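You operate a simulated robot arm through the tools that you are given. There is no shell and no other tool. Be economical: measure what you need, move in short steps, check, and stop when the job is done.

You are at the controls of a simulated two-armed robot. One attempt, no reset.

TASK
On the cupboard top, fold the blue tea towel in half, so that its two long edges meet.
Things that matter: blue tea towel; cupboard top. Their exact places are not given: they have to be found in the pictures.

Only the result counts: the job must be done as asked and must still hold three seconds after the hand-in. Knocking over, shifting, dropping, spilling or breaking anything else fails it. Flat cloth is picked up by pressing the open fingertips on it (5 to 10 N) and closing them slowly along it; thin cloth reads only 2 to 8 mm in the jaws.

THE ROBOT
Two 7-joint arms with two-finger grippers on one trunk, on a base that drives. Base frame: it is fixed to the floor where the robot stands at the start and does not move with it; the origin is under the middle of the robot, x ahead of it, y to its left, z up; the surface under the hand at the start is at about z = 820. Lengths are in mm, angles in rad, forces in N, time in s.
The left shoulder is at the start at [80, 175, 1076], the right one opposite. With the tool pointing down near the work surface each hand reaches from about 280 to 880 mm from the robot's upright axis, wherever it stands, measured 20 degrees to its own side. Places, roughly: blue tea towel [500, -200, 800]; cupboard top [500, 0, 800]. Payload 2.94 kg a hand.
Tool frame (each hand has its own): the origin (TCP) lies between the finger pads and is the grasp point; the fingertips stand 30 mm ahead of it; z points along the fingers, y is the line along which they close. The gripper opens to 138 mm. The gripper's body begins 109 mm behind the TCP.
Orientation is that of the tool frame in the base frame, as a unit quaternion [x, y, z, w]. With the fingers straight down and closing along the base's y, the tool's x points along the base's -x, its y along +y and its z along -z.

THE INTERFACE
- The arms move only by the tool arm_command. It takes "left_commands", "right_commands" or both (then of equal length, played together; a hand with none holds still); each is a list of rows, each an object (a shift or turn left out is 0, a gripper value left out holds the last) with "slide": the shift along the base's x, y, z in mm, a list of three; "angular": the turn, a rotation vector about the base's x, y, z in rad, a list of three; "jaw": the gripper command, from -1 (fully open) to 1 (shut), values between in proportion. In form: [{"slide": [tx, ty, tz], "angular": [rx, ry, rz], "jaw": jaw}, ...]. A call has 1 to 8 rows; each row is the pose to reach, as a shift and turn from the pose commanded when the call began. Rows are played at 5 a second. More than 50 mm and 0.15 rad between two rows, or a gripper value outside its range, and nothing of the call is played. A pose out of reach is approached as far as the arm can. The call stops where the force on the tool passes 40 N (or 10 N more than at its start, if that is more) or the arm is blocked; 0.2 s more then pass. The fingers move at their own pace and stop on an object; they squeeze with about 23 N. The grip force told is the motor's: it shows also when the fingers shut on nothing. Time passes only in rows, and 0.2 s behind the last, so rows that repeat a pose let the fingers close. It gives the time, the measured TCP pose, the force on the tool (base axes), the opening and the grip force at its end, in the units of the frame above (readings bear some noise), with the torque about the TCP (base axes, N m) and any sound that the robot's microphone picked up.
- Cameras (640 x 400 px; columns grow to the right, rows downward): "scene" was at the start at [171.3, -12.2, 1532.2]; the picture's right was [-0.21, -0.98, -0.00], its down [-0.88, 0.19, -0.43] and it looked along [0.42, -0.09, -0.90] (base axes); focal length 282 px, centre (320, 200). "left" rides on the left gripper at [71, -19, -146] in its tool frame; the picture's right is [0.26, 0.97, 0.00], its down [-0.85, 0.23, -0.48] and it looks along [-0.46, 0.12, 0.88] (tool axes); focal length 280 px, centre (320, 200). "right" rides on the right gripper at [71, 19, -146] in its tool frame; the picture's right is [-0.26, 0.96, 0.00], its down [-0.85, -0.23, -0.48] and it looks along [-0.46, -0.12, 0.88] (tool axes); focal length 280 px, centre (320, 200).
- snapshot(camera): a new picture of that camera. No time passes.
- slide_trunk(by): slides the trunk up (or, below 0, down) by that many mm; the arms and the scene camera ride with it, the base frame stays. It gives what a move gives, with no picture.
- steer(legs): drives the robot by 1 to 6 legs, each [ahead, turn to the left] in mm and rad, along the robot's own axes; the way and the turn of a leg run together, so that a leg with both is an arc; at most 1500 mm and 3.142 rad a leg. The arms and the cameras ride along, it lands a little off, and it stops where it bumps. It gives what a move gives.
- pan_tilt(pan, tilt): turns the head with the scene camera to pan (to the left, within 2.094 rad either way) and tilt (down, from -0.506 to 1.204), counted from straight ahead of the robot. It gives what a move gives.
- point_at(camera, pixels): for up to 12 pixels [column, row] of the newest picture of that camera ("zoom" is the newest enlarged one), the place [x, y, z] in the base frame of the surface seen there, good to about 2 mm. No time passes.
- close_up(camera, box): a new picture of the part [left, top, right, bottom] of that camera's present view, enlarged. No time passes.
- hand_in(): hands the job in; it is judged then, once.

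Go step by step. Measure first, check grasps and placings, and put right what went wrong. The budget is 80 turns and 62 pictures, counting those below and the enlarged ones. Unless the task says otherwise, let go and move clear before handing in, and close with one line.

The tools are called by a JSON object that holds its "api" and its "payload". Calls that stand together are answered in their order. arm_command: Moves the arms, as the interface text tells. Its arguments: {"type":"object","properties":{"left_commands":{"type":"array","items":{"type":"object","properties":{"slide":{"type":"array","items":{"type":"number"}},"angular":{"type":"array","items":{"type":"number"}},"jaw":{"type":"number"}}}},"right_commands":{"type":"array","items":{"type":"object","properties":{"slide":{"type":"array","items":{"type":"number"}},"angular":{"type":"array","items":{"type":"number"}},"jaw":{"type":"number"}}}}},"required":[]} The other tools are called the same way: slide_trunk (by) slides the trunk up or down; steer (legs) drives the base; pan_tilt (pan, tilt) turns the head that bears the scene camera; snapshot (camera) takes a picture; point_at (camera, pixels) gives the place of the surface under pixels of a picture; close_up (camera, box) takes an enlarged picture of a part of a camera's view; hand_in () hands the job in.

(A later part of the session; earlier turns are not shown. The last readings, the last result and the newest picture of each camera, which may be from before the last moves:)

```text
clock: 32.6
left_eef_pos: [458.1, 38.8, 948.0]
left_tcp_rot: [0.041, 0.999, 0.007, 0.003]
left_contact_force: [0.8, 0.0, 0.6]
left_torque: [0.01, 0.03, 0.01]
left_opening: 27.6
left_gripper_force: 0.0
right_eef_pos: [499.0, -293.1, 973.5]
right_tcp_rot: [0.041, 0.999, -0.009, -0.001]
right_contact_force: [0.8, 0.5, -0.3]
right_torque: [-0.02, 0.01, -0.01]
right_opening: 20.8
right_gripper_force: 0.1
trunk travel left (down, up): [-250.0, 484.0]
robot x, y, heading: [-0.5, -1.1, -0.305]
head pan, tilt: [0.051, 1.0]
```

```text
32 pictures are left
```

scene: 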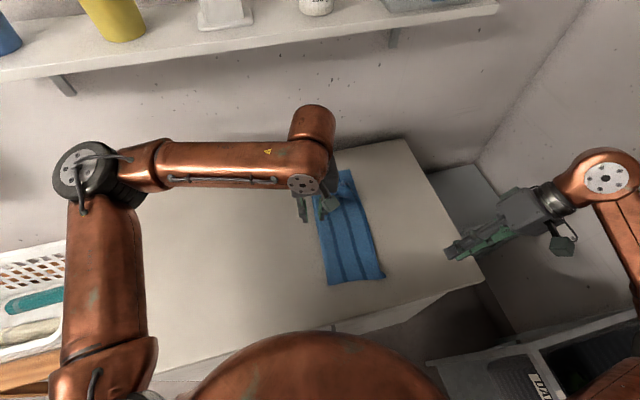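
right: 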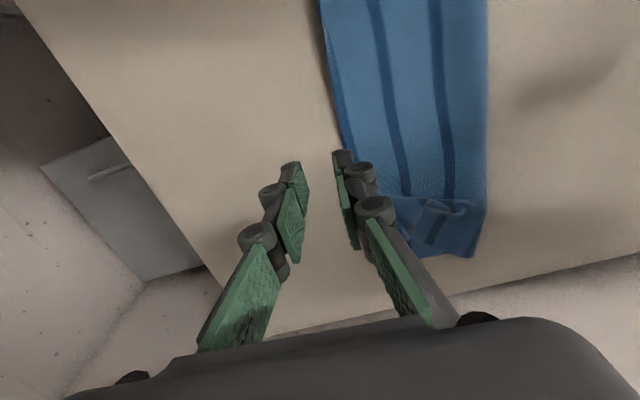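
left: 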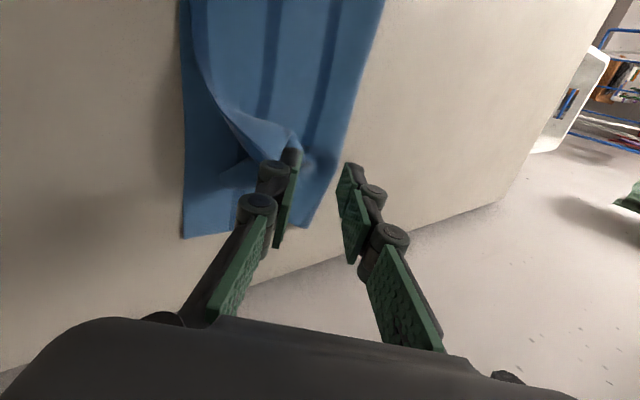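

I move the hand 90 mm further ahead to see the crumpled corner better.

{"api": "arm_command", "payload": {"right_commands": [{"slide": [40, -5, 0]}, {"slide": [80, -10, 0]}, {"slide": [105, -20, 0]}]}}

{"api": "close_up", "payload": {"camera": "right", "box": [300, 20, 560, 220]}}

```text
clock: 33.4
left_eef_pos: [458.0, 37.9, 948.3]
left_tcp_rot: [0.041, 0.999, 0.007, 0.003]
left_contact_force: [-0.8, -0.7, 0.3]
left_torque: [-0.04, 0.04, -0.04]
left_opening: 27.7
left_gripper_force: 0.1
right_eef_pos: [606.3, -314.8, 976.0]
right_tcp_rot: [0.042, 0.999, -0.009, -0.002]
right_contact_force: [0.2, -0.5, -0.2]
right_torque: [-0.03, -0.01, -0.03]
right_opening: 20.7
right_gripper_force: 0.2
trunk travel left (down, up): [-250.0, 484.0]
robot x, y, heading: [0.3, -0.1, -0.307]
head pan, tilt: [0.051, 1.0]
```

```text
2.00 times, centred on (430, 120) of right
```

zoom: 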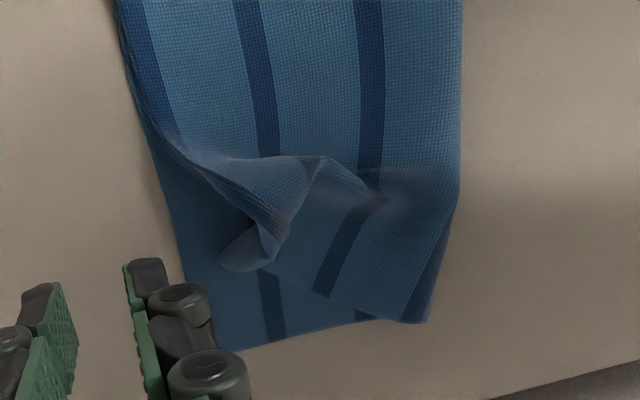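

The former pinch point still stands up as a peak near zoom (310,165); re-pinching it and moving it outward should unfold the corner. I measure.

{"api": "point_at", "payload": {"camera": "zoom", "pixels": [[318, 160], [300, 185], [285, 210], [260, 230], [225, 262], [262, 268], [240, 175], [180, 150], [375, 200], [340, 180], [217, 348], [425, 322]]}}

```text
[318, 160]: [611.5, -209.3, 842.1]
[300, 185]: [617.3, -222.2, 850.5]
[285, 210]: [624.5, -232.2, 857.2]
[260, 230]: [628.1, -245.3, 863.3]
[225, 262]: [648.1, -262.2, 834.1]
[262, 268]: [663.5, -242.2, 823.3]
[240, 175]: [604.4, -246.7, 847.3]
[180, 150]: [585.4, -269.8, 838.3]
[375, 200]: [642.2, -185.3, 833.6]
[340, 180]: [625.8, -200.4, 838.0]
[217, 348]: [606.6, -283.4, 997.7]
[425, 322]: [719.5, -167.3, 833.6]
```

The ridge runs from (611,-209) up to (628,-245,863). I turn the right hand by -1.1 rad so that the fingers close across it, and hover above it.

{"api": "arm_command", "payload": {"right_commands": [{"slide": [2, 8, 0], "angular": [0, 0, -0.14], "jaw": 0.5}, {"slide": [4, 18, 0], "angular": [0, 0, -0.28]}, {"slide": [6, 28, -5], "angular": [0, 0, -0.42]}, {"slide": [8, 38, -10], "angular": [0, 0, -0.56]}, {"slide": [10, 48, -15], "angular": [0, 0, -0.7]}, {"slide": [12, 58, -20], "angular": [0, 0, -0.84]}, {"slide": [15, 68, -30], "angular": [0, 0, -0.98]}, {"slide": [18, 74, -45], "angular": [0, 0, -1.1]}]}}

{"api": "snapshot", "payload": {"camera": "right"}}

{"api": "snapshot", "payload": {"camera": "scene"}}

```text
clock: 35.2
left_eef_pos: [457.5, 37.5, 949.0]
left_tcp_rot: [0.04, 0.999, 0.007, 0.004]
left_contact_force: [0.7, -0.1, -0.8]
left_torque: [-0.02, 0.02, -0.01]
left_opening: 27.6
left_gripper_force: 0.0
right_eef_pos: [623.5, -239.2, 930.7]
right_tcp_rot: [0.558, 0.829, -0.008, -0.006]
right_contact_force: [0.1, -0.3, 0.0]
right_torque: [0.02, 0.01, 0.0]
right_opening: 34.2
right_gripper_force: 0.0
trunk travel left (down, up): [-250.0, 484.0]
robot x, y, heading: [-0.8, 1.9, -0.301]
head pan, tilt: [0.051, 1.0]
```

```text
30 pictures are left
```

right: 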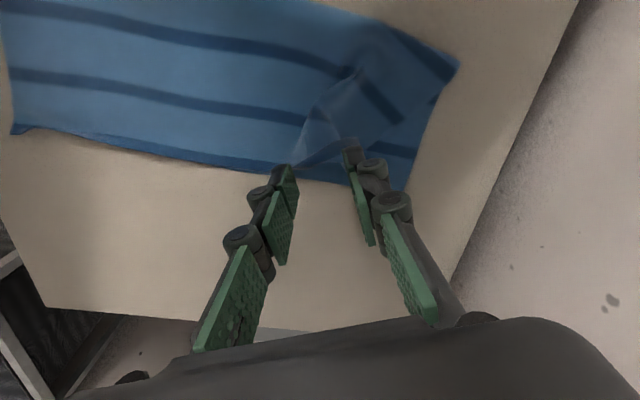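

```text
29 pictures are left
```

scene: 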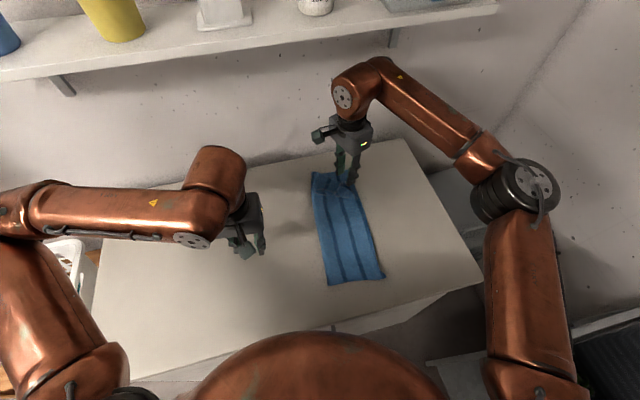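

The ridge lies between the fingers. I lower so the tips stand at about z=838 and close.

{"api": "arm_command", "payload": {"right_commands": [{"slide": [0, 0, -30]}, {"slide": [0, 0, -55]}, {"slide": [0, 0, -63]}, {"slide": [0, 0, -63], "jaw": 0.75}, {"slide": [0, 0, -63], "jaw": 1}, {"slide": [0, 0, -63], "jaw": 1}]}}

{"api": "snapshot", "payload": {"camera": "right"}}

```text
clock: 36.6
left_eef_pos: [457.5, 38.1, 948.5]
left_tcp_rot: [0.039, 0.999, 0.007, 0.003]
left_contact_force: [0.4, -0.3, 0.2]
left_torque: [0.03, 0.0, -0.01]
left_opening: 27.4
left_gripper_force: 0.0
right_eef_pos: [622.8, -239.1, 868.6]
right_tcp_rot: [0.557, 0.831, -0.008, -0.006]
right_contact_force: [0.5, 0.3, 0.2]
right_torque: [0.02, 0.0, -0.01]
right_opening: 3.2
right_gripper_force: 23.1
trunk travel left (down, up): [-250.0, 484.0]
robot x, y, heading: [2.8, -0.7, -0.303]
head pan, tilt: [0.051, 1.0]
```

```text
28 pictures are left
```

right: 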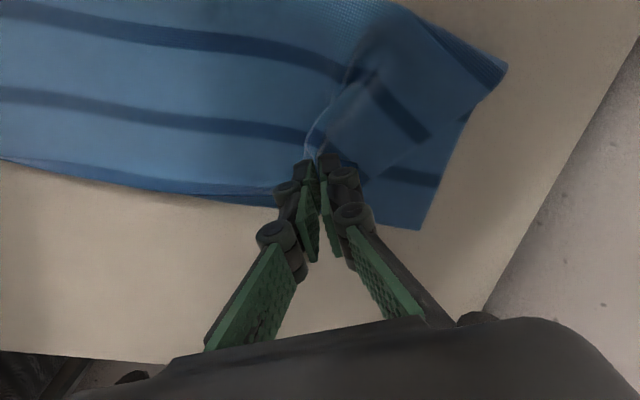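

Cloth is held (3.2 mm). I lift 50 mm while moving outward and look.

{"api": "arm_command", "payload": {"right_commands": [{"slide": [5, 0, 30]}, {"slide": [15, -5, 55]}, {"slide": [25, -15, 60]}, {"slide": [32, -25, 60]}, {"slide": [32, -25, 60]}]}}

{"api": "snapshot", "payload": {"camera": "right"}}

{"api": "close_up", "payload": {"camera": "scene", "box": [270, 120, 430, 300]}}

```text
clock: 37.8
left_eef_pos: [457.9, 39.0, 948.7]
left_tcp_rot: [0.041, 0.999, 0.006, 0.004]
left_contact_force: [0.0, 0.2, 0.1]
left_torque: [-0.02, -0.02, -0.04]
left_opening: 27.4
left_gripper_force: 0.1
right_eef_pos: [653.4, -265.2, 929.2]
right_tcp_rot: [0.558, 0.83, -0.008, -0.004]
right_contact_force: [0.6, -0.1, 2.3]
right_torque: [0.02, -0.05, 0.02]
right_opening: 1.9
right_gripper_force: 19.4
trunk travel left (down, up): [-250.0, 484.0]
robot x, y, heading: [-0.6, 0.2, -0.299]
head pan, tilt: [0.051, 1.0]
```

```text
27 pictures are left
```

right: 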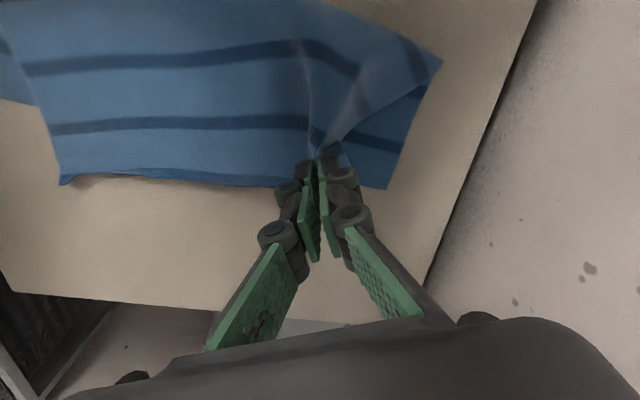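

```text
2.22 times, centred on (350, 210) of scene
```

zoom: 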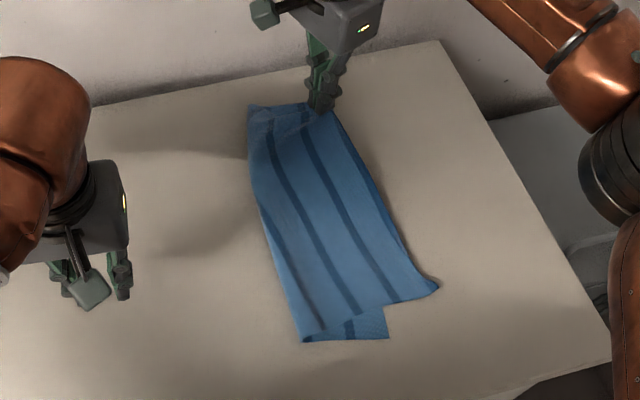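

Lifting dragged the near part of the top layer away (zoom (437,288)). I measure how far before laying it down.

{"api": "point_at", "payload": {"camera": "zoom", "pixels": [[436, 288], [386, 337], [304, 341], [248, 106], [338, 305], [300, 104], [338, 122], [385, 210], [320, 338], [400, 236]]}}

{"api": "close_up", "payload": {"camera": "scene", "box": [310, 150, 410, 290]}}

```text
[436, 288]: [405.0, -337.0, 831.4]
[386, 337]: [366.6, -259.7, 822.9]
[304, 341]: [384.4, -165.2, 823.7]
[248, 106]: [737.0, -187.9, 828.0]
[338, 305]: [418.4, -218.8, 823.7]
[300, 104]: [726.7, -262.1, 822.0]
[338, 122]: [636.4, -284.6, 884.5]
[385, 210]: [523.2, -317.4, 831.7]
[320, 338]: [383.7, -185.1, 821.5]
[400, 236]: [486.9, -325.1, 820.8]
```

```text
2.86 times, centred on (360, 220) of scene
```

zoom: 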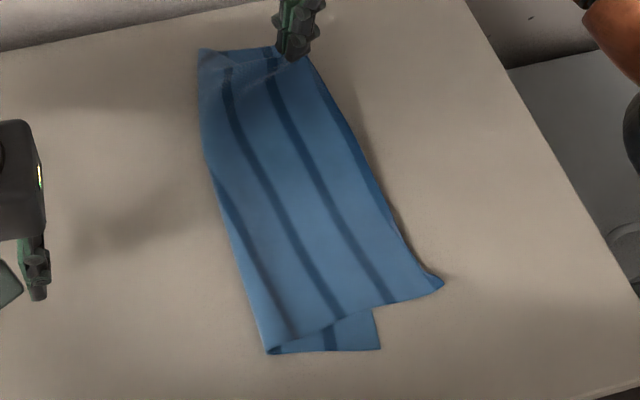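

{"api": "point_at", "payload": {"camera": "right", "pixels": [[387, 187], [440, 62], [420, 95], [60, 183], [35, 103], [200, 178], [330, 145], [360, 140], [405, 130], [15, 90]]}}

{"api": "close_up", "payload": {"camera": "right", "box": [240, 20, 480, 210]}}

```text
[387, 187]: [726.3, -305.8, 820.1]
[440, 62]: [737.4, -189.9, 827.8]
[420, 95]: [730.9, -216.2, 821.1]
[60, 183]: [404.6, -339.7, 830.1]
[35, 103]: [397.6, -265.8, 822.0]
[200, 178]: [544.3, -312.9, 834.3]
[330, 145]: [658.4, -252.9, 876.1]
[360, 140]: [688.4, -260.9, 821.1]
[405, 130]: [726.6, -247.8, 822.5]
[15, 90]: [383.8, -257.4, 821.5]
```

```text
2.11 times, centred on (360, 115) of right
```

zoom: 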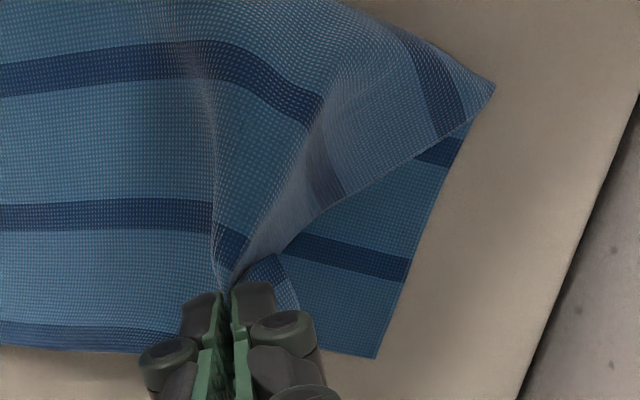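

The towel rolled: bottom edge is (726,-306)–(366,-260), but the fold line has moved toward it, so the top overshoots at the near end. I lay this point down, release, and will re-lift both corners with two hands to redo the lay.

{"api": "arm_command", "payload": {"right_commands": [{"slide": [0, 0, -30]}, {"slide": [0, 0, -58]}, {"slide": [0, 0, -66]}, {"slide": [0, 0, -66], "jaw": 0.7}, {"slide": [0, 0, -66], "jaw": 0.5}, {"slide": [0, 0, -30], "jaw": 0.5}, {"slide": [0, 0, 15]}, {"slide": [-20, -10, 50]}]}}

{"api": "arm_command", "payload": {"right_commands": [{"slide": [-40, 0, 0], "angular": [0, 0, 0.14]}, {"slide": [-80, 0, 0], "angular": [0, 0, 0.28]}, {"slide": [-120, 0, 0], "angular": [0, 0, 0.42]}, {"slide": [-160, 0, 0], "angular": [0, 0, 0.56]}, {"slide": [-195, 0, 0], "angular": [0, 0, 0.7]}, {"slide": [-220, 0, 0], "angular": [0, 0, 0.84]}, {"slide": [-240, 10, 0], "angular": [0, 0, 0.98]}, {"slide": [-260, 20, 0], "angular": [0, 0, 1.1]}]}}

{"api": "close_up", "payload": {"camera": "scene", "box": [270, 140, 430, 300]}}

```text
clock: 39.6
left_eef_pos: [456.0, 37.3, 950.6]
left_tcp_rot: [0.04, 0.999, 0.007, 0.005]
left_contact_force: [0.1, -0.1, 0.6]
left_torque: [0.04, -0.04, 0.01]
left_opening: 27.9
left_gripper_force: 0.0
right_eef_pos: [635.1, -274.5, 979.9]
right_tcp_rot: [0.557, 0.83, -0.007, -0.006]
right_contact_force: [-0.1, -0.2, -0.4]
right_torque: [0.04, -0.01, -0.01]
right_opening: 34.6
right_gripper_force: 0.1
trunk travel left (down, up): [-250.0, 484.0]
robot x, y, heading: [-1.4, -1.7, -0.305]
head pan, tilt: [0.051, 1.0]
```

```text
clock: 41.4
left_eef_pos: [456.2, 38.7, 948.8]
left_tcp_rot: [0.04, 0.999, 0.007, 0.004]
left_contact_force: [0.0, -0.4, 1.0]
left_torque: [0.01, -0.06, 0.01]
left_opening: 27.6
left_gripper_force: 0.1
right_eef_pos: [374.9, -253.5, 978.4]
right_tcp_rot: [0.039, 0.999, -0.009, 0.0]
right_contact_force: [-0.2, -0.6, 0.4]
right_torque: [0.0, 0.0, -0.01]
right_opening: 34.4
right_gripper_force: 0.0
trunk travel left (down, up): [-250.0, 484.0]
robot x, y, heading: [-0.6, 0.4, -0.298]
head pan, tilt: [0.051, 1.0]
```

```text
2.50 times, centred on (350, 220) of scene
```

zoom: 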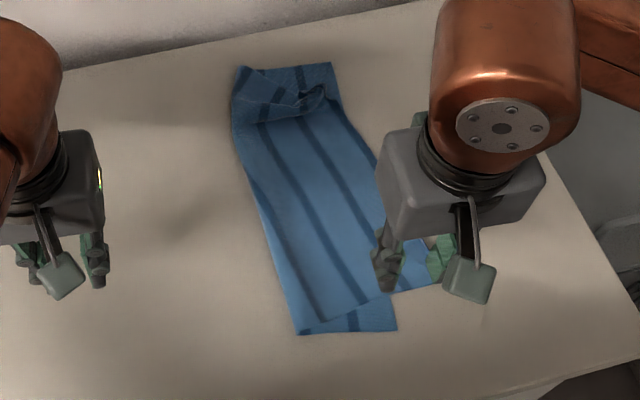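

Now I turn the base a further -0.2 rad so the left arm reaches the far corner comfortably, and look straight down on the towel.

{"api": "steer", "payload": {"legs": [[0, -0.19]]}}

{"api": "arm_command", "payload": {"right_commands": [{"slide": [0, -40, 0]}, {"slide": [0, -80, 0]}, {"slide": [0, -110, 0]}]}}

{"api": "pan_tilt", "payload": {"pan": 0.2, "tilt": 1.0}}

{"api": "close_up", "payload": {"camera": "scene", "box": [240, 130, 440, 290]}}

```text
clock: 42.5
left_eef_pos: [456.3, -48.8, 949.6]
left_tcp_rot: [0.134, 0.991, 0.007, 0.005]
left_contact_force: [-0.3, -0.5, -0.3]
left_torque: [0.04, -0.03, 0.0]
left_opening: 27.8
left_gripper_force: 0.1
right_eef_pos: [319.7, -319.7, 978.3]
right_tcp_rot: [0.134, 0.991, -0.009, -0.002]
right_contact_force: [0.5, -1.0, 0.4]
right_torque: [-0.01, 0.0, 0.01]
right_opening: 34.7
right_gripper_force: 0.1
trunk travel left (down, up): [-250.0, 484.0]
robot x, y, heading: [-3.3, -1.3, -0.495]
head pan, tilt: [0.051, 1.0]
```

```text
clock: 43.3
left_eef_pos: [455.7, -48.6, 949.2]
left_tcp_rot: [0.134, 0.991, 0.006, 0.005]
left_contact_force: [-0.2, -0.4, 0.0]
left_torque: [0.03, -0.03, -0.01]
left_opening: 27.5
left_gripper_force: 0.2
right_eef_pos: [318.2, -427.6, 979.6]
right_tcp_rot: [0.135, 0.991, -0.009, -0.001]
right_contact_force: [1.1, -0.1, -0.7]
right_torque: [0.0, -0.01, 0.03]
right_opening: 34.2
right_gripper_force: 0.0
trunk travel left (down, up): [-250.0, 484.0]
robot x, y, heading: [0.8, 1.8, -0.496]
head pan, tilt: [0.051, 1.0]
```

```text
clock: 44.0
left_eef_pos: [455.6, -48.0, 949.5]
left_tcp_rot: [0.134, 0.991, 0.007, 0.005]
left_contact_force: [-0.3, 0.3, 0.1]
left_torque: [0.0, 0.0, 0.0]
left_opening: 27.5
left_gripper_force: 0.0
right_eef_pos: [318.5, -427.4, 980.8]
right_tcp_rot: [0.135, 0.991, -0.008, -0.002]
right_contact_force: [0.0, 0.1, -0.3]
right_torque: [0.0, 0.04, 0.03]
right_opening: 34.6
right_gripper_force: 0.2
trunk travel left (down, up): [-250.0, 484.0]
robot x, y, heading: [-3.7, -0.6, -0.492]
head pan, tilt: [0.201, 1.0]
```

```text
2.50 times, centred on (340, 210) of scene
```

zoom: 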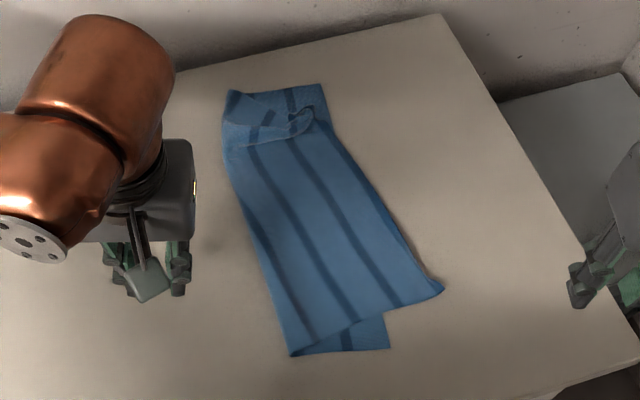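

I measure the crumpled far corner and the near top corner.

{"api": "point_at", "payload": {"camera": "zoom", "pixels": [[310, 110], [300, 118], [285, 132], [240, 145], [330, 132], [442, 289], [430, 285], [405, 245], [388, 347], [290, 354], [230, 92], [326, 86]]}}

{"api": "close_up", "payload": {"camera": "scene", "box": [300, 145, 350, 180]}}

```text
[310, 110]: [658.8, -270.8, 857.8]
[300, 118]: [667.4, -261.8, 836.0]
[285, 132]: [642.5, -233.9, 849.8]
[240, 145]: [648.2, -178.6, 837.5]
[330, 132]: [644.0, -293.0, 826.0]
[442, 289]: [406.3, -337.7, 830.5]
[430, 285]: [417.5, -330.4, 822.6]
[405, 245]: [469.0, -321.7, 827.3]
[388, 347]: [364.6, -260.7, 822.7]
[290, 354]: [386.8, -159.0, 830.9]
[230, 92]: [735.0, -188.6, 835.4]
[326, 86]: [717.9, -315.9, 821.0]
```

```text
11.43 times, centred on (325, 162) of scene
```

zoom: 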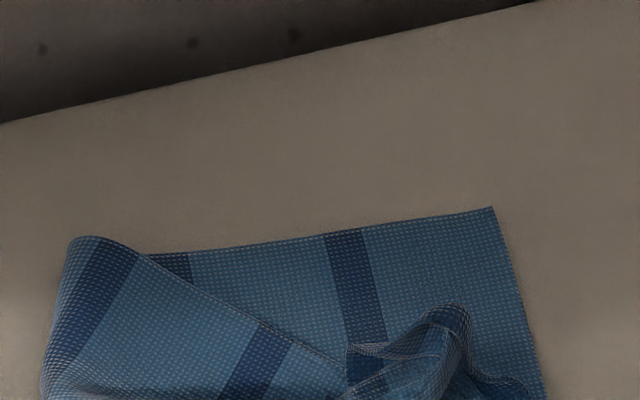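

Peak for the left hand is (658,-271,858); the near top corner's edge (z≈822, directly on the wood) suits the right hand at about (437,-318). I hover both hands over these spots.

{"api": "arm_command", "payload": {"left_commands": [{"slide": [25, -26, 0], "angular": [0, 0, -0.11], "jaw": 0.5}, {"slide": [50, -52, 0], "angular": [0, 0, -0.22]}, {"slide": [75, -78, 0], "angular": [0, 0, -0.34]}, {"slide": [100, -104, 0], "angular": [0, 0, -0.45]}, {"slide": [125, -130, 0], "angular": [0, 0, -0.56]}, {"slide": [150, -157, -5], "angular": [0, 0, -0.68]}, {"slide": [175, -184, -10], "angular": [0, 0, -0.79]}, {"slide": [197, -210, -20], "angular": [0, 0, -0.9]}], "right_commands": [{"slide": [15, 13, 0], "angular": [0, 0, 0.06], "jaw": 0.42}, {"slide": [30, 26, 0], "angular": [0, 0, 0.12]}, {"slide": [45, 40, 0], "angular": [0, 0, 0.18]}, {"slide": [60, 54, -15], "angular": [0, 0, 0.24]}, {"slide": [75, 68, -30], "angular": [0, 0, 0.3]}, {"slide": [90, 82, -45], "angular": [0, 0, 0.36]}, {"slide": [105, 96, -60], "angular": [0, 0, 0.42]}, {"slide": [119, 110, -80], "angular": [0, 0, 0.45]}]}}

{"api": "snapshot", "payload": {"camera": "left"}}

{"api": "snapshot", "payload": {"camera": "right"}}

```text
clock: 45.8
left_eef_pos: [655.8, -258.8, 926.3]
left_tcp_rot: [0.553, 0.833, 0.003, 0.006]
left_contact_force: [-0.1, 0.2, 0.7]
left_torque: [0.03, 0.02, 0.01]
left_opening: 34.6
left_gripper_force: 0.2
right_eef_pos: [441.8, -320.5, 899.2]
right_tcp_rot: [-0.091, 0.996, -0.009, 0.0]
right_contact_force: [-0.4, -0.5, -0.7]
right_torque: [0.01, 0.0, -0.01]
right_opening: 39.9
right_gripper_force: 0.0
trunk travel left (down, up): [-250.0, 484.0]
robot x, y, heading: [1.2, -0.8, -0.491]
head pan, tilt: [0.201, 1.0]
```

```text
20 pictures are left
```

left: 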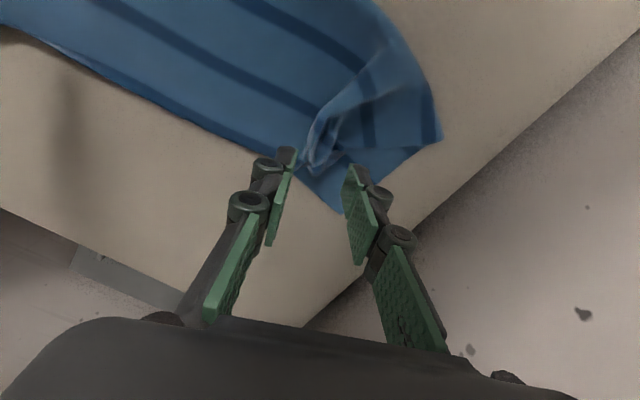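

```text
19 pictures are left
```

right: 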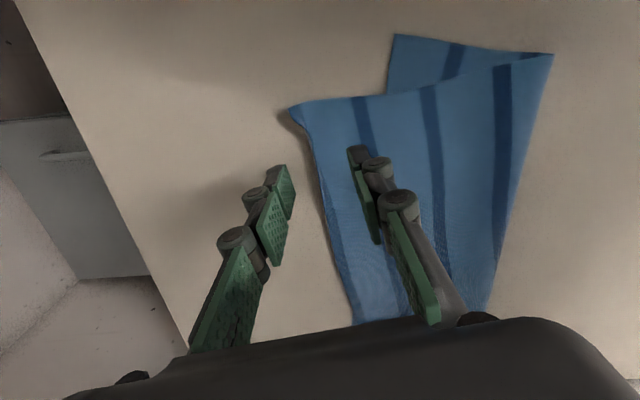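

Both are well placed. I lower both: the left closes on the ridge, the right presses lightly on the edge.

{"api": "arm_command", "payload": {"left_commands": [{"slide": [0, 0, -25]}, {"slide": [0, 0, -45]}, {"slide": [0, 0, -56]}, {"slide": [0, 0, -59], "jaw": 0.7}, {"slide": [0, 0, -59], "jaw": 0.85}, {"slide": [0, 0, -59], "jaw": 1}], "right_commands": [{"slide": [0, 0, -20]}, {"slide": [0, 0, -38]}, {"slide": [0, 0, -44]}, {"slide": [0, 0, -47]}, {"slide": [0, 0, -50]}, {"slide": [0, 0, -50]}]}}

```text
clock: 47.2
left_eef_pos: [653.8, -257.1, 870.9]
left_tcp_rot: [0.551, 0.834, 0.003, 0.008]
left_contact_force: [0.3, 0.5, 0.4]
left_torque: [0.01, -0.03, -0.01]
left_opening: 2.5
left_gripper_force: 23.9
right_eef_pos: [440.1, -318.1, 850.2]
right_tcp_rot: [-0.09, 0.996, -0.007, 0.002]
right_contact_force: [0.6, 1.9, 15.2]
right_torque: [0.48, 0.09, -0.05]
right_opening: 42.2
right_gripper_force: 1.3
trunk travel left (down, up): [-250.0, 484.0]
robot x, y, heading: [0.5, 0.6, -0.489]
head pan, tilt: [0.201, 1.0]
```

Left reads 2.5 mm (cloth); the right presses 15 N, so I ease up 2 mm and close it slowly.

{"api": "arm_command", "payload": {"right_commands": [{"slide": [0, 0, 2], "jaw": 0.5}, {"slide": [0, 0, 2], "jaw": 0.58}, {"slide": [0, 0, 2], "jaw": 0.66}, {"slide": [0, 0, 2], "jaw": 0.74}, {"slide": [0, 0, 2], "jaw": 0.82}, {"slide": [0, 0, 2], "jaw": 0.9}, {"slide": [0, 0, 2], "jaw": 1}, {"slide": [0, 0, 2], "jaw": 1}]}}

{"api": "snapshot", "payload": {"camera": "right"}}

```text
clock: 49.0
left_eef_pos: [653.5, -258.4, 870.8]
left_tcp_rot: [0.551, 0.835, 0.004, 0.006]
left_contact_force: [-0.4, 0.0, -0.2]
left_torque: [0.0, 0.01, 0.01]
left_opening: 3.7
left_gripper_force: 20.4
right_eef_pos: [439.6, -319.0, 851.1]
right_tcp_rot: [-0.09, 0.996, -0.009, 0.001]
right_contact_force: [0.0, -1.7, 4.3]
right_torque: [-0.02, -0.02, -0.01]
right_opening: 4.6
right_gripper_force: 22.8
trunk travel left (down, up): [-250.0, 484.0]
robot x, y, heading: [-1.9, 3.9, -0.492]
head pan, tilt: [0.201, 1.0]
```

```text
18 pictures are left
```

right: 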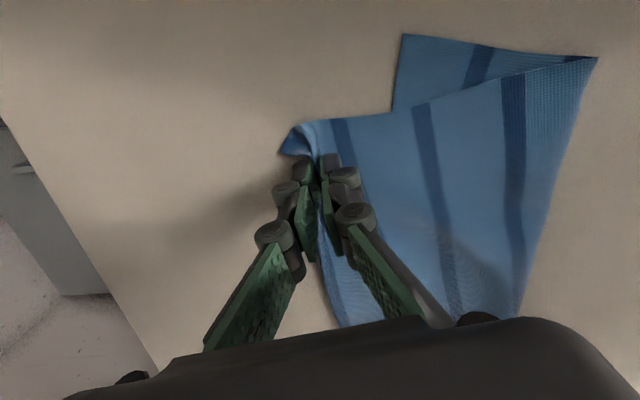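

Both hold. I lift both corners back over the midline together, so that the bottom half lies flat again.

{"api": "arm_command", "payload": {"left_commands": [{"slide": [5, 8, 25]}, {"slide": [14, 30, 50]}, {"slide": [24, 60, 65]}, {"slide": [34, 90, 75]}, {"slide": [44, 120, 80]}, {"slide": [52, 145, 80]}, {"slide": [56, 163, 80]}, {"slide": [56, 163, 80]}], "right_commands": [{"slide": [0, 15, 30]}, {"slide": [-1, 50, 60]}, {"slide": [-3, 95, 75]}, {"slide": [-5, 140, 90]}, {"slide": [-7, 185, 100]}, {"slide": [-8, 225, 100]}, {"slide": [-10, 259, 100]}, {"slide": [-10, 259, 100]}]}}

{"api": "snapshot", "payload": {"camera": "scene"}}

```text
clock: 50.8
left_eef_pos: [710.1, -97.1, 950.1]
left_tcp_rot: [0.551, 0.835, 0.004, 0.007]
left_contact_force: [-0.1, -0.7, -0.9]
left_torque: [0.01, 0.04, 0.0]
left_opening: 5.4
left_gripper_force: 22.5
right_eef_pos: [429.2, -58.1, 950.4]
right_tcp_rot: [-0.089, 0.996, -0.009, 0.0]
right_contact_force: [0.2, 0.2, 1.3]
right_torque: [0.0, 0.0, -0.03]
right_opening: 1.5
right_gripper_force: 20.7
trunk travel left (down, up): [-250.0, 484.0]
robot x, y, heading: [0.6, -1.2, -0.492]
head pan, tilt: [0.201, 1.0]
```

```text
17 pictures are left
```

scene: 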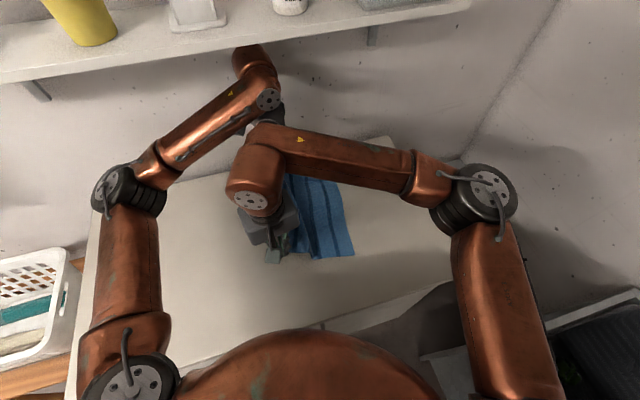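

The cloth stands up between the hands and the bottom half is flat. I measure the bottom right edge's place now.

{"api": "close_up", "payload": {"camera": "scene", "box": [250, 150, 390, 280]}}

```text
3.08 times, centred on (320, 215) of scene
```

zoom: 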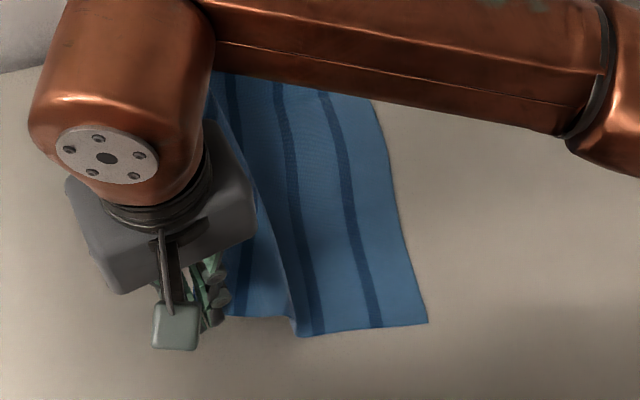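

{"api": "point_at", "payload": {"camera": "zoom", "pixels": [[426, 322], [410, 262], [388, 170], [373, 102], [300, 335], [285, 290], [258, 200], [225, 95], [232, 312]]}}

{"api": "snapshot", "payload": {"camera": "left"}}

```text
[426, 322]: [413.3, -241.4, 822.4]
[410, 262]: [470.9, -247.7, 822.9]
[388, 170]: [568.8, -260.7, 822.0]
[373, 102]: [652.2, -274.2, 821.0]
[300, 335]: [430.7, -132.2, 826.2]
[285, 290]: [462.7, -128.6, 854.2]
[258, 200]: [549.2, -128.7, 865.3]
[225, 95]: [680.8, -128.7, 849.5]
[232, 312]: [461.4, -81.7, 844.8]
```

```text
15 pictures are left
```

left: 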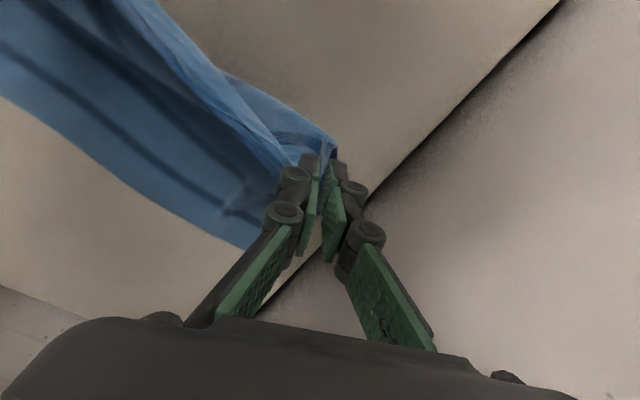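

The bottom slid by about +47 mm in x, so it lies ahead of the hands: bottom edge now (413,-241) to about (773,-291). I tow the towel back toward the robot by moving both hands about 95 mm in -x together.

{"api": "arm_command", "payload": {"left_commands": [{"slide": [-20, 3, 0]}, {"slide": [-40, 6, 0]}, {"slide": [-60, 8, 0]}, {"slide": [-80, 11, 0]}, {"slide": [-95, 13, 0]}], "right_commands": [{"slide": [-20, 3, 0]}, {"slide": [-40, 6, 0]}, {"slide": [-60, 8, 0]}, {"slide": [-80, 11, 0]}, {"slide": [-95, 13, 0]}]}}

{"api": "close_up", "payload": {"camera": "scene", "box": [230, 150, 390, 300]}}

```text
clock: 52.0
left_eef_pos: [613.2, -82.3, 950.4]
left_tcp_rot: [0.552, 0.834, 0.005, 0.007]
left_contact_force: [-1.1, 0.2, -1.1]
left_torque: [0.0, 0.05, 0.01]
left_opening: 3.7
left_gripper_force: 19.9
right_eef_pos: [334.3, -47.0, 950.5]
right_tcp_rot: [-0.089, 0.996, -0.008, 0.001]
right_contact_force: [0.9, 0.0, 2.0]
right_torque: [-0.02, -0.02, 0.03]
right_opening: 0.0
right_gripper_force: 19.3
trunk travel left (down, up): [-250.0, 484.0]
robot x, y, heading: [-1.6, 2.5, -0.493]
head pan, tilt: [0.201, 1.0]
```

```text
2.67 times, centred on (310, 225) of scene
```

zoom: 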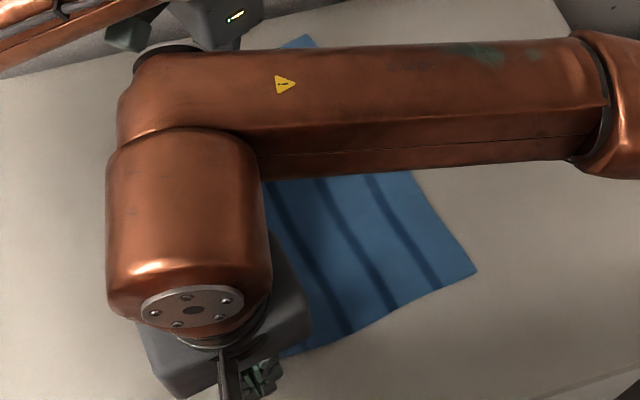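

The right jaw reads 0.0, so it may have slipped. I check with the right camera.

{"api": "snapshot", "payload": {"camera": "right"}}

{"api": "point_at", "payload": {"camera": "zoom", "pixels": [[475, 270], [440, 225], [410, 175], [400, 305], [345, 332], [285, 355], [300, 38]]}}

```text
13 pictures are left
```

right: 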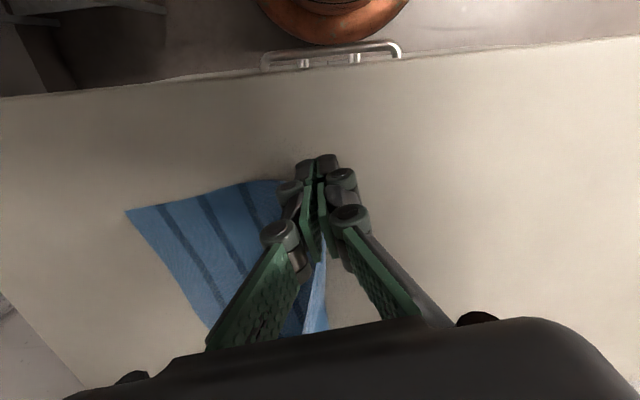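

```text
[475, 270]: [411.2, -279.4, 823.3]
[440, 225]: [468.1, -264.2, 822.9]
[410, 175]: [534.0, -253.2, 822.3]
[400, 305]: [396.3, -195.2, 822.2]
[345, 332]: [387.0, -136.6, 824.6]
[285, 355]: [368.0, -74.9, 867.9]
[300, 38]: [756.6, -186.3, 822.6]
```

The bottom half is still a flat rectangle, only turned: near corner (411,-279), edge heading +0.21 rad, far corner ≈(766,-204), fold at its midline. So I simply carry both hands to the mirrored places over it: left to about (719,-189), right to about (442,-247).

{"api": "arm_command", "payload": {"left_commands": [{"slide": [30, 7, 0]}, {"slide": [60, 15, 0]}, {"slide": [89, 22, -5]}, {"slide": [96, -8, -5]}, {"slide": [102, -38, -10]}, {"slide": [104, -75, -20]}, {"slide": [106, -103, -35]}, {"slide": [106, -107, -45]}], "right_commands": [{"slide": [30, -18, 0]}, {"slide": [60, -40, 0]}, {"slide": [91, -68, 0]}, {"slide": [98, -100, -5], "angular": [0.08, 0, 0]}, {"slide": [104, -133, -15], "angular": [0.16, 0, 0]}, {"slide": [106, -170, -30], "angular": [0.24, 0, 0]}, {"slide": [108, -205, -50], "angular": [0.32, 0, 0]}, {"slide": [108, -210, -65], "angular": [0.36, 0, 0]}]}}

{"api": "close_up", "payload": {"camera": "scene", "box": [250, 140, 410, 290]}}

```text
clock: 53.8
left_eef_pos: [722.7, -188.7, 905.8]
left_tcp_rot: [0.551, 0.834, 0.005, 0.007]
left_contact_force: [1.4, 0.6, 2.6]
left_torque: [0.01, -0.1, 0.01]
left_opening: 1.7
left_gripper_force: 22.0
right_eef_pos: [440.8, -256.4, 885.8]
right_tcp_rot: [-0.089, 0.981, 0.171, 0.016]
right_contact_force: [-0.4, -0.6, 1.7]
right_torque: [0.03, 0.0, 0.0]
right_opening: 0.8
right_gripper_force: 23.8
trunk travel left (down, up): [-250.0, 484.0]
robot x, y, heading: [-4.8, -1.3, -0.493]
head pan, tilt: [0.201, 1.0]
```

```text
2.67 times, centred on (330, 215) of scene
```

zoom: 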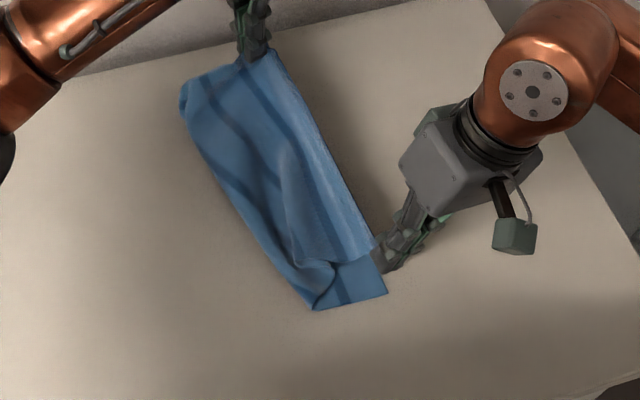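

Both still hold and the fold is forming well. I measure the corners.

{"api": "point_at", "payload": {"camera": "zoom", "pixels": [[386, 291], [315, 308], [182, 95], [372, 250], [360, 262], [277, 55], [330, 145], [380, 262], [190, 130]]}}

{"api": "snapshot", "payload": {"camera": "right"}}

{"api": "snapshot", "payload": {"camera": "left"}}

```text
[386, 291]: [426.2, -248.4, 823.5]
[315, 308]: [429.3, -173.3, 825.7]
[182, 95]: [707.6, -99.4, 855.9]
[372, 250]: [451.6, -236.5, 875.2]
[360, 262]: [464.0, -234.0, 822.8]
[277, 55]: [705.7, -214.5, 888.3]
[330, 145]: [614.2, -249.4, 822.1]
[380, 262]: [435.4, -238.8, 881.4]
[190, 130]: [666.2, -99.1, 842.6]
```

```text
11 pictures are left
```

right: 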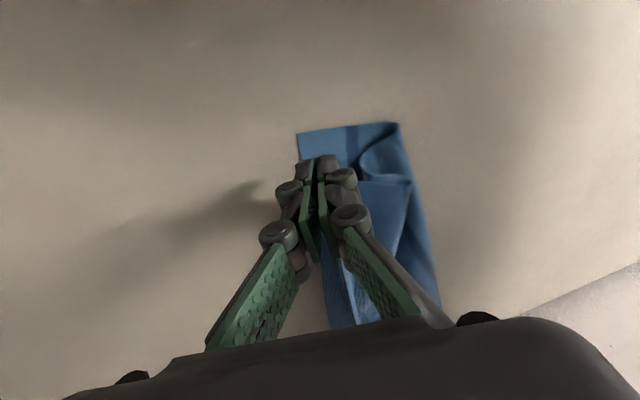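

```text
10 pictures are left
```

left: 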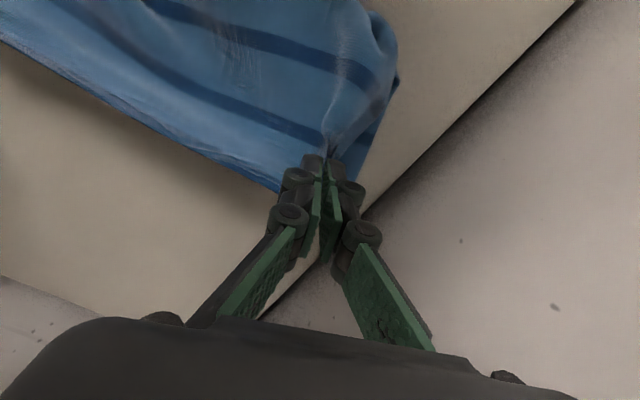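

The near end has slack bunched by the fold (row 270), which can later be pulled out at the fold. I lay both corners down now, let go and lift clear.

{"api": "arm_command", "payload": {"left_commands": [{"slide": [0, -3, -20]}, {"slide": [0, -5, -38]}, {"slide": [0, -5, -42]}, {"slide": [0, -5, -42], "jaw": 0.75}, {"slide": [0, -5, -42], "jaw": 0.5}, {"slide": [0, -5, -20], "jaw": 0.4}, {"slide": [0, -5, 15]}, {"slide": [-20, 10, 40]}], "right_commands": [{"slide": [-8, 0, -14]}, {"slide": [-12, 0, -24]}, {"slide": [-14, 0, -27]}, {"slide": [-14, 0, -27], "jaw": 0.75}, {"slide": [-14, 0, -27], "jaw": 0.6}, {"slide": [-14, -8, -7], "jaw": 0.6}, {"slide": [-14, -25, 30]}, {"slide": [-14, -45, 70]}]}}

{"api": "arm_command", "payload": {"left_commands": [{"slide": [-40, 25, 0]}, {"slide": [-80, 55, 0]}, {"slide": [-110, 90, 0]}, {"slide": [-140, 125, 0]}, {"slide": [-170, 160, 0]}], "right_commands": [{"slide": [-10, -30, 0], "angular": [-0.1, 0, 0]}, {"slide": [-20, -60, 0], "angular": [-0.2, 0, 0]}, {"slide": [-30, -90, 0], "angular": [-0.3, 0, 0]}, {"slide": [-40, -120, 0], "angular": [-0.36, 0, 0]}, {"slide": [-45, -130, 0], "angular": [-0.36, 0, 0]}]}}

{"api": "close_up", "payload": {"camera": "scene", "box": [250, 150, 390, 270]}}

```text
clock: 55.6
left_eef_pos: [699.3, -180.0, 945.9]
left_tcp_rot: [0.551, 0.834, 0.003, 0.007]
left_contact_force: [-0.1, -0.1, 0.0]
left_torque: [0.01, -0.07, 0.0]
left_opening: 41.2
left_gripper_force: 0.1
right_eef_pos: [429.5, -302.2, 957.6]
right_tcp_rot: [-0.088, 0.982, 0.169, 0.017]
right_contact_force: [-0.5, -0.8, -0.6]
right_torque: [-0.02, -0.02, -0.04]
right_opening: 27.6
right_gripper_force: 0.0
trunk travel left (down, up): [-250.0, 484.0]
robot x, y, heading: [0.8, 1.8, -0.491]
head pan, tilt: [0.201, 1.0]
```

```text
clock: 56.8
left_eef_pos: [529.3, -16.9, 945.7]
left_tcp_rot: [0.552, 0.834, 0.003, 0.006]
left_contact_force: [-0.1, 0.5, 0.6]
left_torque: [-0.01, -0.04, 0.03]
left_opening: 41.3
left_gripper_force: 0.1
right_eef_pos: [383.9, -431.0, 957.1]
right_tcp_rot: [-0.091, 0.996, -0.01, -0.001]
right_contact_force: [0.1, -0.7, 0.7]
right_torque: [-0.01, -0.01, -0.01]
right_opening: 27.7
right_gripper_force: 0.0
trunk travel left (down, up): [-250.0, 484.0]
robot x, y, heading: [4.1, 0.1, -0.493]
head pan, tilt: [0.201, 1.0]
```

```text
3.33 times, centred on (320, 210) of scene
```

zoom: 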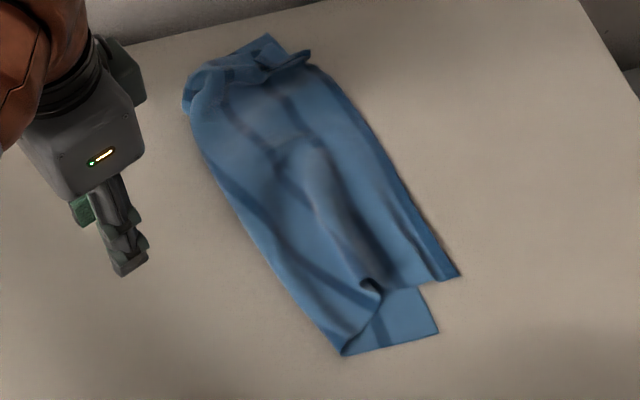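

The fold is rough but right in kind. I measure key points to plan the smoothing.

{"api": "point_at", "payload": {"camera": "zoom", "pixels": [[458, 275], [437, 332], [343, 354], [430, 283], [265, 38], [308, 55], [188, 95], [205, 165], [270, 265], [400, 190], [370, 285], [310, 150]]}}

```text
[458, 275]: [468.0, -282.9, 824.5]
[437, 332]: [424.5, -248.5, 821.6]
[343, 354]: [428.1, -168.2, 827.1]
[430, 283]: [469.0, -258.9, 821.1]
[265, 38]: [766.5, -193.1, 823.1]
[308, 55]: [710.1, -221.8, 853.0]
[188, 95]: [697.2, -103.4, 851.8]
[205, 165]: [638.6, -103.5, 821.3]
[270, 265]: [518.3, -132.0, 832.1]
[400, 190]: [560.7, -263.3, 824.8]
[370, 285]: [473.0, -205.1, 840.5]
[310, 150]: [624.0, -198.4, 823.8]
```

The crease sits at the wrong material line near the robot (80 mm instead of 147), so the top must be rolled back once more. I re-grip both top corners: left at the peak (710,-220), right straddling the edge at (502,-264).

{"api": "arm_command", "payload": {"left_commands": [{"slide": [26, -28, 0], "jaw": 0.45}, {"slide": [52, -56, 0]}, {"slide": [78, -84, 0]}, {"slide": [104, -112, 0]}, {"slide": [130, -140, 0]}, {"slide": [156, -170, 0]}, {"slide": [179, -195, -16]}, {"slide": [179, -195, -30]}], "right_commands": [{"slide": [18, 24, 0], "jaw": 0.275}, {"slide": [36, 48, 0]}, {"slide": [54, 72, 0]}, {"slide": [72, 98, 0]}, {"slide": [90, 124, -10]}, {"slide": [106, 150, -25]}, {"slide": [118, 167, -57]}, {"slide": [118, 167, -85]}]}}

{"api": "snapshot", "payload": {"camera": "left"}}

{"api": "snapshot", "payload": {"camera": "right"}}

```text
clock: 58.6
left_eef_pos: [708.1, -213.0, 912.4]
left_tcp_rot: [0.552, 0.834, 0.003, 0.006]
left_contact_force: [-1.2, 0.5, 0.8]
left_torque: [-0.02, 0.02, 0.03]
left_opening: 38.1
left_gripper_force: 0.0
right_eef_pos: [504.5, -264.0, 870.3]
right_tcp_rot: [-0.09, 0.996, -0.008, 0.0]
right_contact_force: [-0.7, -0.2, -0.5]
right_torque: [-0.01, 0.03, 0.01]
right_opening: 49.8
right_gripper_force: 0.0
trunk travel left (down, up): [-250.0, 484.0]
robot x, y, heading: [0.1, -1.0, -0.494]
head pan, tilt: [0.201, 1.0]
```

```text
8 pictures are left
```

left: 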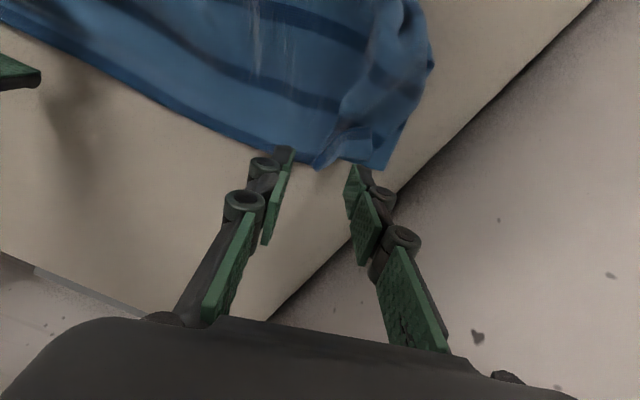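

```text
7 pictures are left
```

right: 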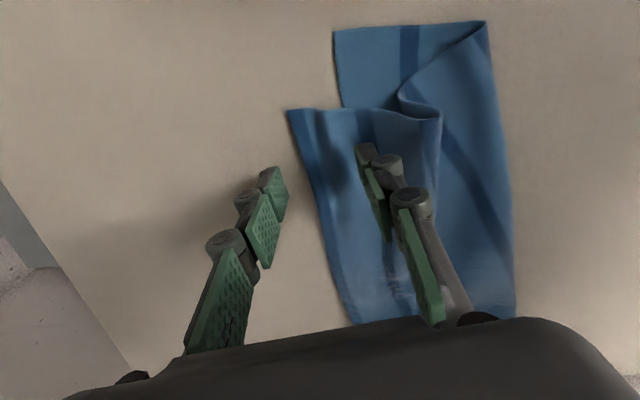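

Both placed well. I lower both and press/close as before.

{"api": "arm_command", "payload": {"left_commands": [{"slide": [0, 0, -25]}, {"slide": [0, 0, -42]}, {"slide": [0, 0, -51]}, {"slide": [0, 0, -51], "jaw": 0.65}, {"slide": [0, 0, -51], "jaw": 0.85}, {"slide": [0, 0, -51], "jaw": 1}, {"slide": [0, 0, -51], "jaw": 1}, {"slide": [0, 0, -51], "jaw": 1}], "right_commands": [{"slide": [0, 0, -14]}, {"slide": [0, 0, -19]}, {"slide": [0, 0, -20.5], "jaw": 0.33}, {"slide": [0, 0, -20.5], "jaw": 0.42}, {"slide": [0, 0, -20], "jaw": 0.52}, {"slide": [0, 0, -20], "jaw": 0.62}, {"slide": [0, 0, -20], "jaw": 0.72}, {"slide": [0, 0, -20], "jaw": 0.82}]}}

{"api": "arm_command", "payload": {"right_commands": [{"jaw": 0.92}, {"jaw": 1}, {"jaw": 1}, {"jaw": 1}]}}

```text
clock: 60.4
left_eef_pos: [708.7, -213.6, 863.4]
left_tcp_rot: [0.551, 0.834, 0.003, 0.007]
left_contact_force: [-0.4, 0.5, 2.0]
left_torque: [0.0, 0.02, -0.02]
left_opening: 1.7
left_gripper_force: 19.5
right_eef_pos: [501.0, -263.9, 851.6]
right_tcp_rot: [-0.089, 0.996, -0.009, -0.001]
right_contact_force: [-1.3, 0.4, 6.8]
right_torque: [0.07, 0.02, 0.03]
right_opening: 12.0
right_gripper_force: 0.1
trunk travel left (down, up): [-250.0, 484.0]
robot x, y, heading: [-1.8, -0.6, -0.488]
head pan, tilt: [0.201, 1.0]
```

```text
clock: 61.4
left_eef_pos: [709.0, -216.0, 864.2]
left_tcp_rot: [0.552, 0.834, 0.003, 0.007]
left_contact_force: [-1.3, -0.8, 2.2]
left_torque: [-0.02, 0.0, 0.03]
left_opening: 2.2
left_gripper_force: 24.9
right_eef_pos: [501.5, -264.2, 850.2]
right_tcp_rot: [-0.09, 0.996, -0.01, 0.0]
right_contact_force: [0.1, 0.1, -0.3]
right_torque: [0.0, 0.02, -0.02]
right_opening: 4.7
right_gripper_force: 30.0
trunk travel left (down, up): [-250.0, 484.0]
robot x, y, heading: [-1.1, 1.9, -0.489]
head pan, tilt: [0.201, 1.0]
```

Both hold (2.2 and 4.7 mm). I roll the top back over the midline, spreading the hands to their right spacing.

{"api": "arm_command", "payload": {"left_commands": [{"slide": [0, 15, 25]}, {"slide": [-1, 40, 50]}, {"slide": [-2, 72, 68]}, {"slide": [-3, 105, 78]}, {"slide": [-4, 138, 82]}, {"slide": [-5, 170, 82]}, {"slide": [-6, 200, 82]}, {"slide": [-7, 229, 82]}], "right_commands": [{"slide": [-8, 15, 28]}, {"slide": [-18, 40, 55]}, {"slide": [-30, 72, 75]}, {"slide": [-42, 105, 90]}, {"slide": [-53, 138, 98]}, {"slide": [-62, 170, 98]}, {"slide": [-70, 203, 98]}, {"slide": [-77, 235, 98]}]}}

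{"api": "close_up", "payload": {"camera": "scene", "box": [240, 130, 400, 280]}}

```text
clock: 63.2
left_eef_pos: [698.8, 17.2, 945.3]
left_tcp_rot: [0.552, 0.834, 0.002, 0.006]
left_contact_force: [-17.8, -2.3, 1.1]
left_torque: [-0.11, 0.55, -0.17]
left_opening: 2.7
left_gripper_force: 22.7
right_eef_pos: [424.8, -29.2, 948.4]
right_tcp_rot: [-0.088, 0.996, -0.01, 0.001]
right_contact_force: [18.6, 2.9, -0.4]
right_torque: [0.02, -0.45, -0.01]
right_opening: 2.9
right_gripper_force: 23.4
trunk travel left (down, up): [-250.0, 484.0]
robot x, y, heading: [3.0, -1.3, -0.492]
head pan, tilt: [0.201, 1.0]
```

```text
2.67 times, centred on (320, 205) of scene
```

zoom: 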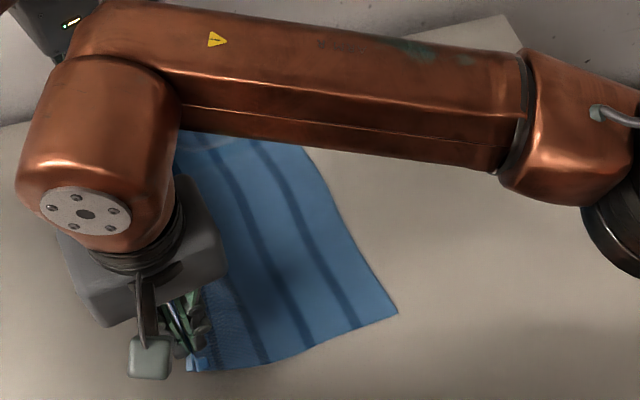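

The hands pull the edge taut (18 N), so both grips are firm and the spacing is slightly too wide. I measure the bottom's corner and edges.

{"api": "point_at", "payload": {"camera": "zoom", "pixels": [[396, 314], [370, 270], [340, 215], [306, 150], [330, 342], [265, 362], [210, 370], [200, 330], [185, 140]]}}

```text
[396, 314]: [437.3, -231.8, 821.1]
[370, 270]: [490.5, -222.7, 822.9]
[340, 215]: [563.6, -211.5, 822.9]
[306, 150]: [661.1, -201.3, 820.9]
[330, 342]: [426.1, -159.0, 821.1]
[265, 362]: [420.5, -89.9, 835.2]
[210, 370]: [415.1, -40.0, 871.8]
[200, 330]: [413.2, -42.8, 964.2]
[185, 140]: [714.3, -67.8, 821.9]
```

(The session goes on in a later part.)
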